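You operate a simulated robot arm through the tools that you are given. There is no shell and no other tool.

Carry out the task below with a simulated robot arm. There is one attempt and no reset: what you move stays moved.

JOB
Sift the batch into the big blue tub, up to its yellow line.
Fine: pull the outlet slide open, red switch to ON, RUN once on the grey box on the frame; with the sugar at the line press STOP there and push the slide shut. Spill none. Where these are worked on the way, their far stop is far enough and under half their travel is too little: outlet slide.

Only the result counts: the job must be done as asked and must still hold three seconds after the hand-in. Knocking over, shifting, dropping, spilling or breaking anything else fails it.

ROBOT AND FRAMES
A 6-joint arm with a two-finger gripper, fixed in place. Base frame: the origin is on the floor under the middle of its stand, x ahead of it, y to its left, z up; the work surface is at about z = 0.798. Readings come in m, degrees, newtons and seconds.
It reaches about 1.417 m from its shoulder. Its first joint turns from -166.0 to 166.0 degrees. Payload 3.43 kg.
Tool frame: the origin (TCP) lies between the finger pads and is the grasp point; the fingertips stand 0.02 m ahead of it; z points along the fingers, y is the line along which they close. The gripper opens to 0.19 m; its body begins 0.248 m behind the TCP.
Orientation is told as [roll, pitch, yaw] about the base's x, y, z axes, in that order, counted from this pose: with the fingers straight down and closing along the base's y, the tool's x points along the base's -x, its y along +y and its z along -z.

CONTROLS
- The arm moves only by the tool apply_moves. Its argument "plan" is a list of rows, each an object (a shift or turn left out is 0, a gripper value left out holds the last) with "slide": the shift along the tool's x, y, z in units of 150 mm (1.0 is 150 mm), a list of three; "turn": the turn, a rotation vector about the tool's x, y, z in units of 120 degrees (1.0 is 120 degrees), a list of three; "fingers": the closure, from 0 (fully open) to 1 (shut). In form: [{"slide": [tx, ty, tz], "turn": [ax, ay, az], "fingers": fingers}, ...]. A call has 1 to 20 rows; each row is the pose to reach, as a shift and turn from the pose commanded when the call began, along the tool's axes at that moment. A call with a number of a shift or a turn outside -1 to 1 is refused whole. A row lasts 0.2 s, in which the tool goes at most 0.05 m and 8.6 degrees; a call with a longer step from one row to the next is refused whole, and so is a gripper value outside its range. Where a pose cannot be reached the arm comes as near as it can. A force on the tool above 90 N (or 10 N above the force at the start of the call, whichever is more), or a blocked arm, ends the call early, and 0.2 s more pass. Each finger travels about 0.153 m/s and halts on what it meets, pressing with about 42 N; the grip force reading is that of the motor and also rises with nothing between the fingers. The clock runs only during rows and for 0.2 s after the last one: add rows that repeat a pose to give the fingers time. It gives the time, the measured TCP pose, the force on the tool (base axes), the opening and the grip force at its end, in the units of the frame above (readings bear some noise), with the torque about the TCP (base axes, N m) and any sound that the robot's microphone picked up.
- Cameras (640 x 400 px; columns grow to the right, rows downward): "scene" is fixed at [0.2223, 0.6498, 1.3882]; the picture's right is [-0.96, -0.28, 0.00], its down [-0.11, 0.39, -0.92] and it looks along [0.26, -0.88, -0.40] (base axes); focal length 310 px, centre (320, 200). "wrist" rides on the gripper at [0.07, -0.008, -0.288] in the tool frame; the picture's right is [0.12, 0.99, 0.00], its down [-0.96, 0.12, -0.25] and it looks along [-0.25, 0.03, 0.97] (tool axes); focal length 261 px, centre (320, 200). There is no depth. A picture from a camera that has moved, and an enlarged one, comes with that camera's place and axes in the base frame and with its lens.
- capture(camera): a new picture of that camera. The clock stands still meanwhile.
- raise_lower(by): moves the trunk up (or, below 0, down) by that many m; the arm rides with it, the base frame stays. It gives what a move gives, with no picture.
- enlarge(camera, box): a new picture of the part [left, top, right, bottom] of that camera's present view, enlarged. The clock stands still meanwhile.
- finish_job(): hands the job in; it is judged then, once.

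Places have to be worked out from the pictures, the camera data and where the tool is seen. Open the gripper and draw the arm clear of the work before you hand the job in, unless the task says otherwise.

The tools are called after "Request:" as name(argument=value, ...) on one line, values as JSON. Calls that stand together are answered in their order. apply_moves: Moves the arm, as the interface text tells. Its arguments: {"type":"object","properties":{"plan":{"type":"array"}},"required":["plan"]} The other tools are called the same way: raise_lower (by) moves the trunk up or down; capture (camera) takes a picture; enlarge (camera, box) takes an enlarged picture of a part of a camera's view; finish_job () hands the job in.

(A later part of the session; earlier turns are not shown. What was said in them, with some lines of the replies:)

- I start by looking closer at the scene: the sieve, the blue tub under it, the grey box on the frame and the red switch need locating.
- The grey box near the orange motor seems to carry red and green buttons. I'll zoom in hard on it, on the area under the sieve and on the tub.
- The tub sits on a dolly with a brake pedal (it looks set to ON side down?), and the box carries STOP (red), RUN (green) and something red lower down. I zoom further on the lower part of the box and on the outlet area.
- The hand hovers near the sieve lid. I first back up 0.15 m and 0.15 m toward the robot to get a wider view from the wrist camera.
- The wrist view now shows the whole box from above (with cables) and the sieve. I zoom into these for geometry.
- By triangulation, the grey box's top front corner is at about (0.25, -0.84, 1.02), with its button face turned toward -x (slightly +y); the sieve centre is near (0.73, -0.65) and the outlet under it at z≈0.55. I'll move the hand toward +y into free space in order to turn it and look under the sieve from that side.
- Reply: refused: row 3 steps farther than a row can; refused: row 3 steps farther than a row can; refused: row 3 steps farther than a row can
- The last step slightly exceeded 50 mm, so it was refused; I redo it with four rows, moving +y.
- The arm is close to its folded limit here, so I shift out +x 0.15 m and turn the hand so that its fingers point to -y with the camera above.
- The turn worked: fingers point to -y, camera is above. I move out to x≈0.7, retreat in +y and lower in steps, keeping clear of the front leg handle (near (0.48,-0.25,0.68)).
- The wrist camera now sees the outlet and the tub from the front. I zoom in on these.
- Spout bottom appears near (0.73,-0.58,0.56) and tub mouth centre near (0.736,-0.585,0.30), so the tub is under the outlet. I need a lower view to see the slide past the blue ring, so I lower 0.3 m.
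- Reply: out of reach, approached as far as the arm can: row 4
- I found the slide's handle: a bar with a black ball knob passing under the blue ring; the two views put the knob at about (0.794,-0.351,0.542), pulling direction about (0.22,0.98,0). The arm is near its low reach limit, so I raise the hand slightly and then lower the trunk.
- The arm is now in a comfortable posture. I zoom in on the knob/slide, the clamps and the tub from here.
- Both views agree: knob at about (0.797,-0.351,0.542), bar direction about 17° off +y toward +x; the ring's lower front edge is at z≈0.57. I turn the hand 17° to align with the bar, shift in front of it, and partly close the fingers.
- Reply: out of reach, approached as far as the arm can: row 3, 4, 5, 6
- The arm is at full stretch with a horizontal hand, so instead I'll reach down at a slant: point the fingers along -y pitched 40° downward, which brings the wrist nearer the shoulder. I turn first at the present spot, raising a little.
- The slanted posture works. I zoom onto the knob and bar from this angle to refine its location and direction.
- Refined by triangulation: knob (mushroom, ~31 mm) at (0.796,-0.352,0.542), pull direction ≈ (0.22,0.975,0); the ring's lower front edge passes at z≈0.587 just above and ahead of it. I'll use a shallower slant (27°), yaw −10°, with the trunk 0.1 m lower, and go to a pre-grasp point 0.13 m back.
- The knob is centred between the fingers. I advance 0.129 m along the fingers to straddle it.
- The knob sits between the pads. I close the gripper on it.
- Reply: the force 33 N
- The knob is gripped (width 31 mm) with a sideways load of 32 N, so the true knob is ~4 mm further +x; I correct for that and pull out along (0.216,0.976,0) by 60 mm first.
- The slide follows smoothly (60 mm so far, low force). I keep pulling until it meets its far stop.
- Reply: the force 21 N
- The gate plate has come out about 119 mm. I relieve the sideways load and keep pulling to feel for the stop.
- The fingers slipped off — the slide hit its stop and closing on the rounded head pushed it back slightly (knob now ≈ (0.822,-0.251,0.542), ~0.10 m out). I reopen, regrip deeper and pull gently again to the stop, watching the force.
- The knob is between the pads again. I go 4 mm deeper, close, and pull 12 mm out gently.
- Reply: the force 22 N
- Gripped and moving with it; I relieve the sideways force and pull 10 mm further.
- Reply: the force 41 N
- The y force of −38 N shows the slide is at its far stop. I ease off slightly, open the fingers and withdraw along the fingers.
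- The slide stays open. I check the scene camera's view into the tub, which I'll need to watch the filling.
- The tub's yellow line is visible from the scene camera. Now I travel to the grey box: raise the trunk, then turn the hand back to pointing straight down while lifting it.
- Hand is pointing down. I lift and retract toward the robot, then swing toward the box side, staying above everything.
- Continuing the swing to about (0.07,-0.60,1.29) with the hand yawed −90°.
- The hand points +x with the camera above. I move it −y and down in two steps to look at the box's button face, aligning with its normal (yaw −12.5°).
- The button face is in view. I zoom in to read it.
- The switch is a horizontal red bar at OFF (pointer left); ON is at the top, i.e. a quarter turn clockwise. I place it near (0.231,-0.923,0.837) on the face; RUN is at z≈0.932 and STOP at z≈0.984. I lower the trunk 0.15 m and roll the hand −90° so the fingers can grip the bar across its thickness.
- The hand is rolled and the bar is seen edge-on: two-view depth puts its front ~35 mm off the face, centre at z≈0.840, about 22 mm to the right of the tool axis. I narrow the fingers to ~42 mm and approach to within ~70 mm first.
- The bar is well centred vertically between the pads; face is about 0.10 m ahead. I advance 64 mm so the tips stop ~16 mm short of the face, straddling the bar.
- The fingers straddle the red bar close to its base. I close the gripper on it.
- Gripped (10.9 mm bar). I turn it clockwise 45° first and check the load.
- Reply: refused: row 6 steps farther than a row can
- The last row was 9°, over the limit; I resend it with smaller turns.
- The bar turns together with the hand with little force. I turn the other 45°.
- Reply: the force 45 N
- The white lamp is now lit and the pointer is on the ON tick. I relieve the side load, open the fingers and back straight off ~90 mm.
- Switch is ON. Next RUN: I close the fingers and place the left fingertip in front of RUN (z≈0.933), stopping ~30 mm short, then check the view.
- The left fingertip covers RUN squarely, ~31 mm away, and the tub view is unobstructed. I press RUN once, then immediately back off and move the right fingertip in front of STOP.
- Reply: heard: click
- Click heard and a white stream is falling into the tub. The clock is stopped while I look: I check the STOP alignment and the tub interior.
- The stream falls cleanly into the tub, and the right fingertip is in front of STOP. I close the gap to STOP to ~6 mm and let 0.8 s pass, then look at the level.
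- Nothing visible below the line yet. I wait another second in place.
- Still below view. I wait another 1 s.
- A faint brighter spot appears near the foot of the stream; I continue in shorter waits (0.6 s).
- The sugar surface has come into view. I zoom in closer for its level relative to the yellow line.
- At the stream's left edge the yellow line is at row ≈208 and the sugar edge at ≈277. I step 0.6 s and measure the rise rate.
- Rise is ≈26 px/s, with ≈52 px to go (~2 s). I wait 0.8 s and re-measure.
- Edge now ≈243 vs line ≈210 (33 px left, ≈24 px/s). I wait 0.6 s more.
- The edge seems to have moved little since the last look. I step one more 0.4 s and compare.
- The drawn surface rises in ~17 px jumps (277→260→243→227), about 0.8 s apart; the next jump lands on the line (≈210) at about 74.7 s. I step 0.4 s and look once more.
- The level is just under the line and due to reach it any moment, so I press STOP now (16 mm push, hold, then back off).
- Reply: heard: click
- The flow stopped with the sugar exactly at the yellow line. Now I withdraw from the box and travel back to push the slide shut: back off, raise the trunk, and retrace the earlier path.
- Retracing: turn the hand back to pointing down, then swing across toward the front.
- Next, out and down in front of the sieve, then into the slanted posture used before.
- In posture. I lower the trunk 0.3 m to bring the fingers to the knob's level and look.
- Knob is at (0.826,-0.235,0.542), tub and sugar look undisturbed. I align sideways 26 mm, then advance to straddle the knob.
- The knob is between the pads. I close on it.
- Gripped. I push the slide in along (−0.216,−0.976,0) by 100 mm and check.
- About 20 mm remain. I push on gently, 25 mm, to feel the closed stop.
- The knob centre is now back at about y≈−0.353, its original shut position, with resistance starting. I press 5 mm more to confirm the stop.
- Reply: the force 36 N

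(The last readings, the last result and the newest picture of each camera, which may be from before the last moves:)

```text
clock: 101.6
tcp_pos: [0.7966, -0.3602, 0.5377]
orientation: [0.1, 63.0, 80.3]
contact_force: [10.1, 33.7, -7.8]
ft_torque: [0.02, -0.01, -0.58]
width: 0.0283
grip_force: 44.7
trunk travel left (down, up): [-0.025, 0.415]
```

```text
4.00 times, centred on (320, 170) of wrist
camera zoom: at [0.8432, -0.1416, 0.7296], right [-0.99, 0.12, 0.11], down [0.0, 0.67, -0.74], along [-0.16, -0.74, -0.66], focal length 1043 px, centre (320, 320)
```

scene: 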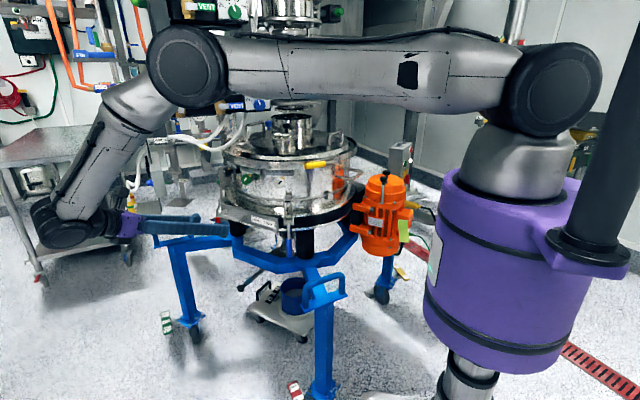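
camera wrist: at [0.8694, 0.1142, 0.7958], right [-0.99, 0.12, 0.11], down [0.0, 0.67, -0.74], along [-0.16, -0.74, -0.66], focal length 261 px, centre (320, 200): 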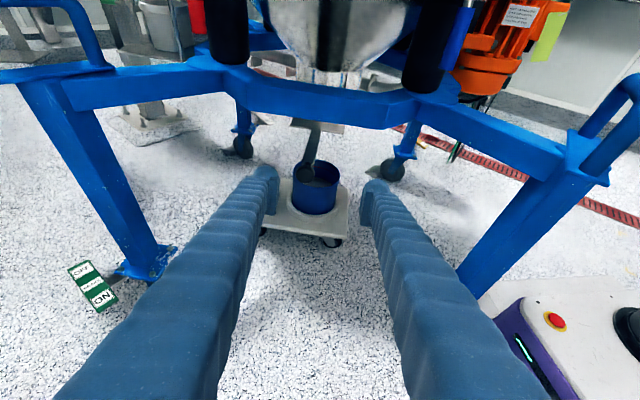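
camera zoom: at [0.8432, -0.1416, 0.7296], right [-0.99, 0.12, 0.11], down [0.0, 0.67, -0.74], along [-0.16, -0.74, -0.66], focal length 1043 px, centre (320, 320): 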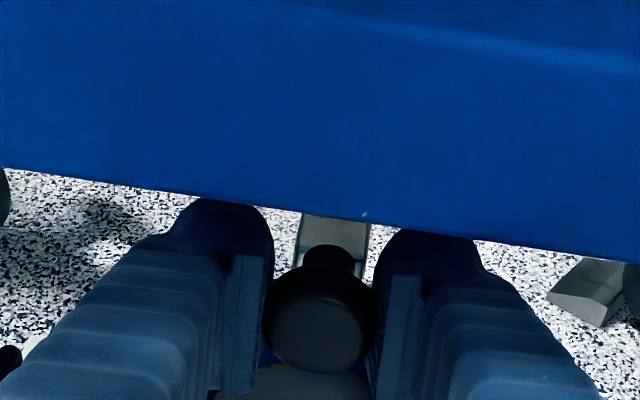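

33.7 N against the push: the slide is at its shut stop. I open the fingers in place and withdraw along the finger axis.

Request:
apply_moves(plan=[{"slide": [-0.006, 0, -0.012], "fingers": 0.85}, {"slide": [-0.006, 0, -0.012], "fingers": 0.65}, {"slide": [-0.006, 0, -0.012], "fingers": 0.55}, {"slide": [-0.006, 0, -0.012], "fingers": 0.55}, {"slide": [0, 0, -0.2], "fingers": 0.55}, {"slide": [0, 0, -0.45], "fingers": 0.55}, {"slide": [0, 0, -0.7], "fingers": 0.55}, {"slide": [0, 0, -1.0], "fingers": 0.55}])

Request:
enlarge(camera="wrist", box=[240, 100, 400, 200])

Request:
enlarge(camera="scene", box=[256, 225, 320, 305])

```text
clock: 103.4
tcp_pos: [0.8179, -0.2315, 0.6046]
orientation: [0.2, 63.0, 80.2]
contact_force: [0.8, -2.0, -0.8]
ft_torque: [0.07, 0.02, -0.01]
width: 0.0854
grip_force: 0.1
trunk travel left (down, up): [-0.025, 0.415]
```

```text
4.00 times, centred on (320, 150) of wrist
camera zoom: at [0.8653, -0.0128, 0.7966], right [-0.99, 0.12, 0.11], down [0.0, 0.67, -0.74], along [-0.16, -0.74, -0.66], focal length 1043 px, centre (320, 400)
```

zoom: 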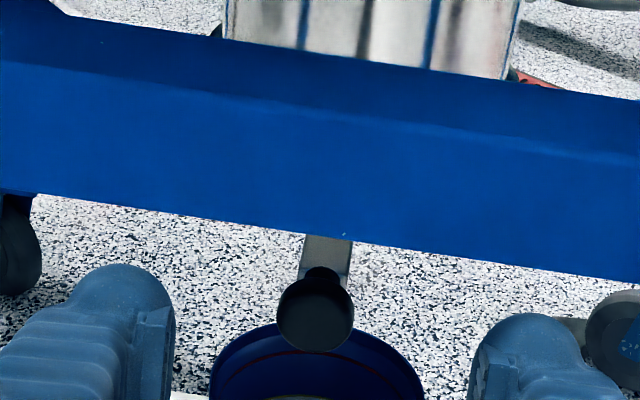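

```text
5.00 times, centred on (288, 265) of scene
camera zoom: at [0.2223, 0.6498, 1.3882], right [-0.96, -0.28, 0.0], down [-0.11, 0.39, -0.92], along [0.26, -0.88, -0.4], focal length 1550 px, centre (480, -125)
```

zoom: 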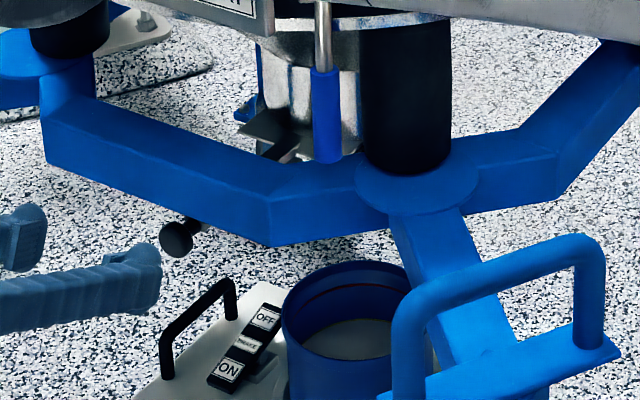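

The slide is back at its shut position and the sugar sits at the line. I draw the arm further clear, open the gripper and raise the trunk.

Request:
apply_moves(plan=[{"slide": [0, 0, -0.25], "fingers": 0.4}, {"slide": [0, 0, -0.5], "fingers": 0.3}, {"slide": [0, 0, -0.75], "fingers": 0.15}, {"slide": [0, 0, -1.0], "fingers": 0.0}, {"slide": [0, 0, -1.0], "fingers": 0.0}, {"slide": [0, 0, -1.0], "fingers": 0.0}])

Request:
raise_lower(by=0.3)

Request:
capture(camera="scene")

Request:
enlarge(camera="scene", box=[280, 282, 304, 297])

Request:
enlarge(camera="scene", box=[370, 130, 450, 180])

Request:
enlarge(camera="scene", box=[200, 215, 360, 315])

```text
clock: 104.8
tcp_pos: [0.8408, -0.0994, 0.6745]
orientation: [0.2, 63.0, 80.2]
contact_force: [0.7, 0.2, 0.2]
ft_torque: [-0.02, -0.01, -0.02]
width: 0.1898
grip_force: 0.2
trunk travel left (down, up): [-0.025, 0.415]
```

```text
clock: 107.8
tcp_pos: [0.8411, -0.0996, 0.9749]
orientation: [0.1, 63.0, 80.4]
contact_force: [-0.2, 0.5, 0.7]
ft_torque: [0.02, 0.0, -0.05]
width: 0.19
grip_force: 0.0
trunk travel left (down, up): [-0.325, 0.115]
```

```text
taken
```

scene: 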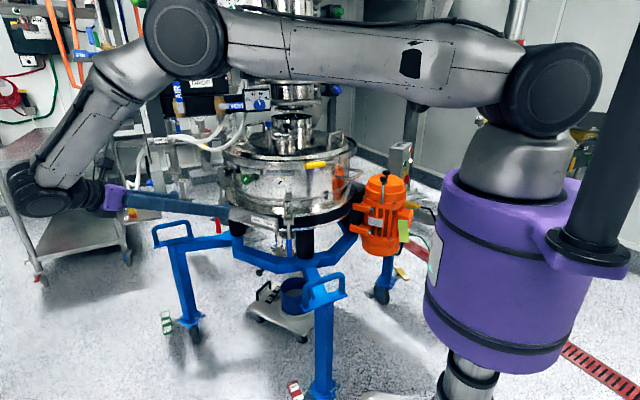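

```text
16.00 times, centred on (292, 290) of scene
camera zoom: at [0.2223, 0.6498, 1.3882], right [-0.96, -0.28, 0.0], down [-0.11, 0.39, -0.92], along [0.26, -0.88, -0.4], focal length 4962 px, centre (768, -1232)
```

zoom: 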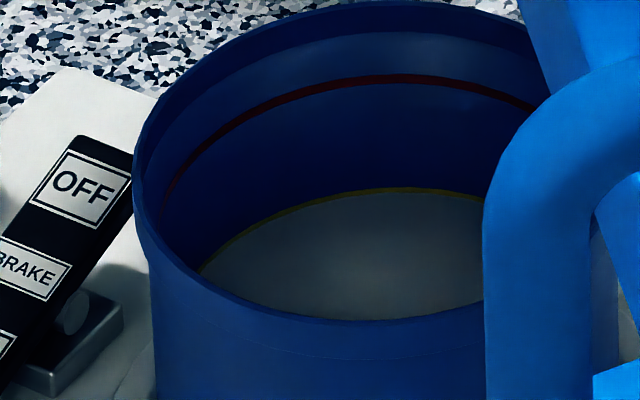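

```text
8.00 times, centred on (410, 155) of scene
camera zoom: at [0.2223, 0.6498, 1.3882], right [-0.96, -0.28, 0.0], down [-0.11, 0.39, -0.92], along [0.26, -0.88, -0.4], focal length 2481 px, centre (-400, 560)
```

zoom: 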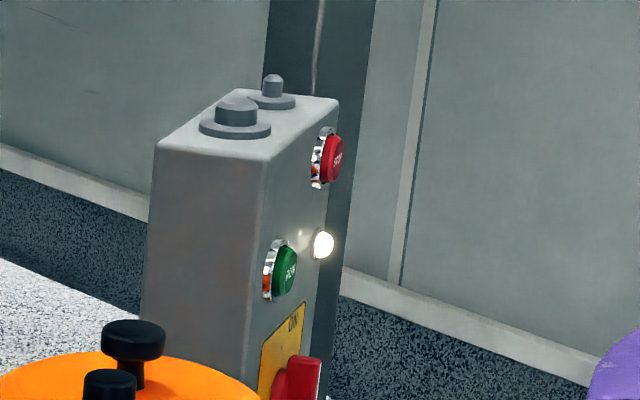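

```text
4.00 times, centred on (280, 265) of scene
camera zoom: at [0.2223, 0.6498, 1.3882], right [-0.96, -0.28, 0.0], down [-0.11, 0.39, -0.92], along [0.26, -0.88, -0.4], focal length 1240 px, centre (480, -60)
```

zoom: 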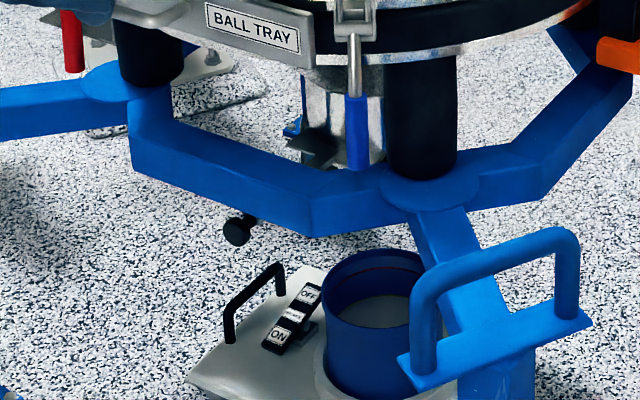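

The sugar is level with the yellow line and the flow has stopped. The slide is shut, nothing has spilled, and the gripper is open with the arm clear. I hand the job in.

Request:
finish_job()

```text
The job is handed in.
```

The batch is sifted into the big blue tub, and in the last picture the sugar sits at the yellow line.

- **Outlet slide:** I pulled it to its far stop before starting. After the stop I pushed it back until it met its shut stop. The knob is back where it started.
- **Switch and buttons:** The red switch is at ON and its lamp is lit. I pressed RUN once and STOP once; each press clicked. I left the switch at ON, since you didn't ask for it to be turned off.
- **Spill:** I saw none. The stream fell inside the tub the whole time, and the last pictures show nothing on the dolly or the floor.

On the first pull the fingers slipped off the knob and the slide went back about 15 mm. I regripped it and pulled it out to the stop again before switching on. Nothing else was touched or moved.

The gripper is open and the arm is clear of the work. I handed the job in; no verdict came back with it.
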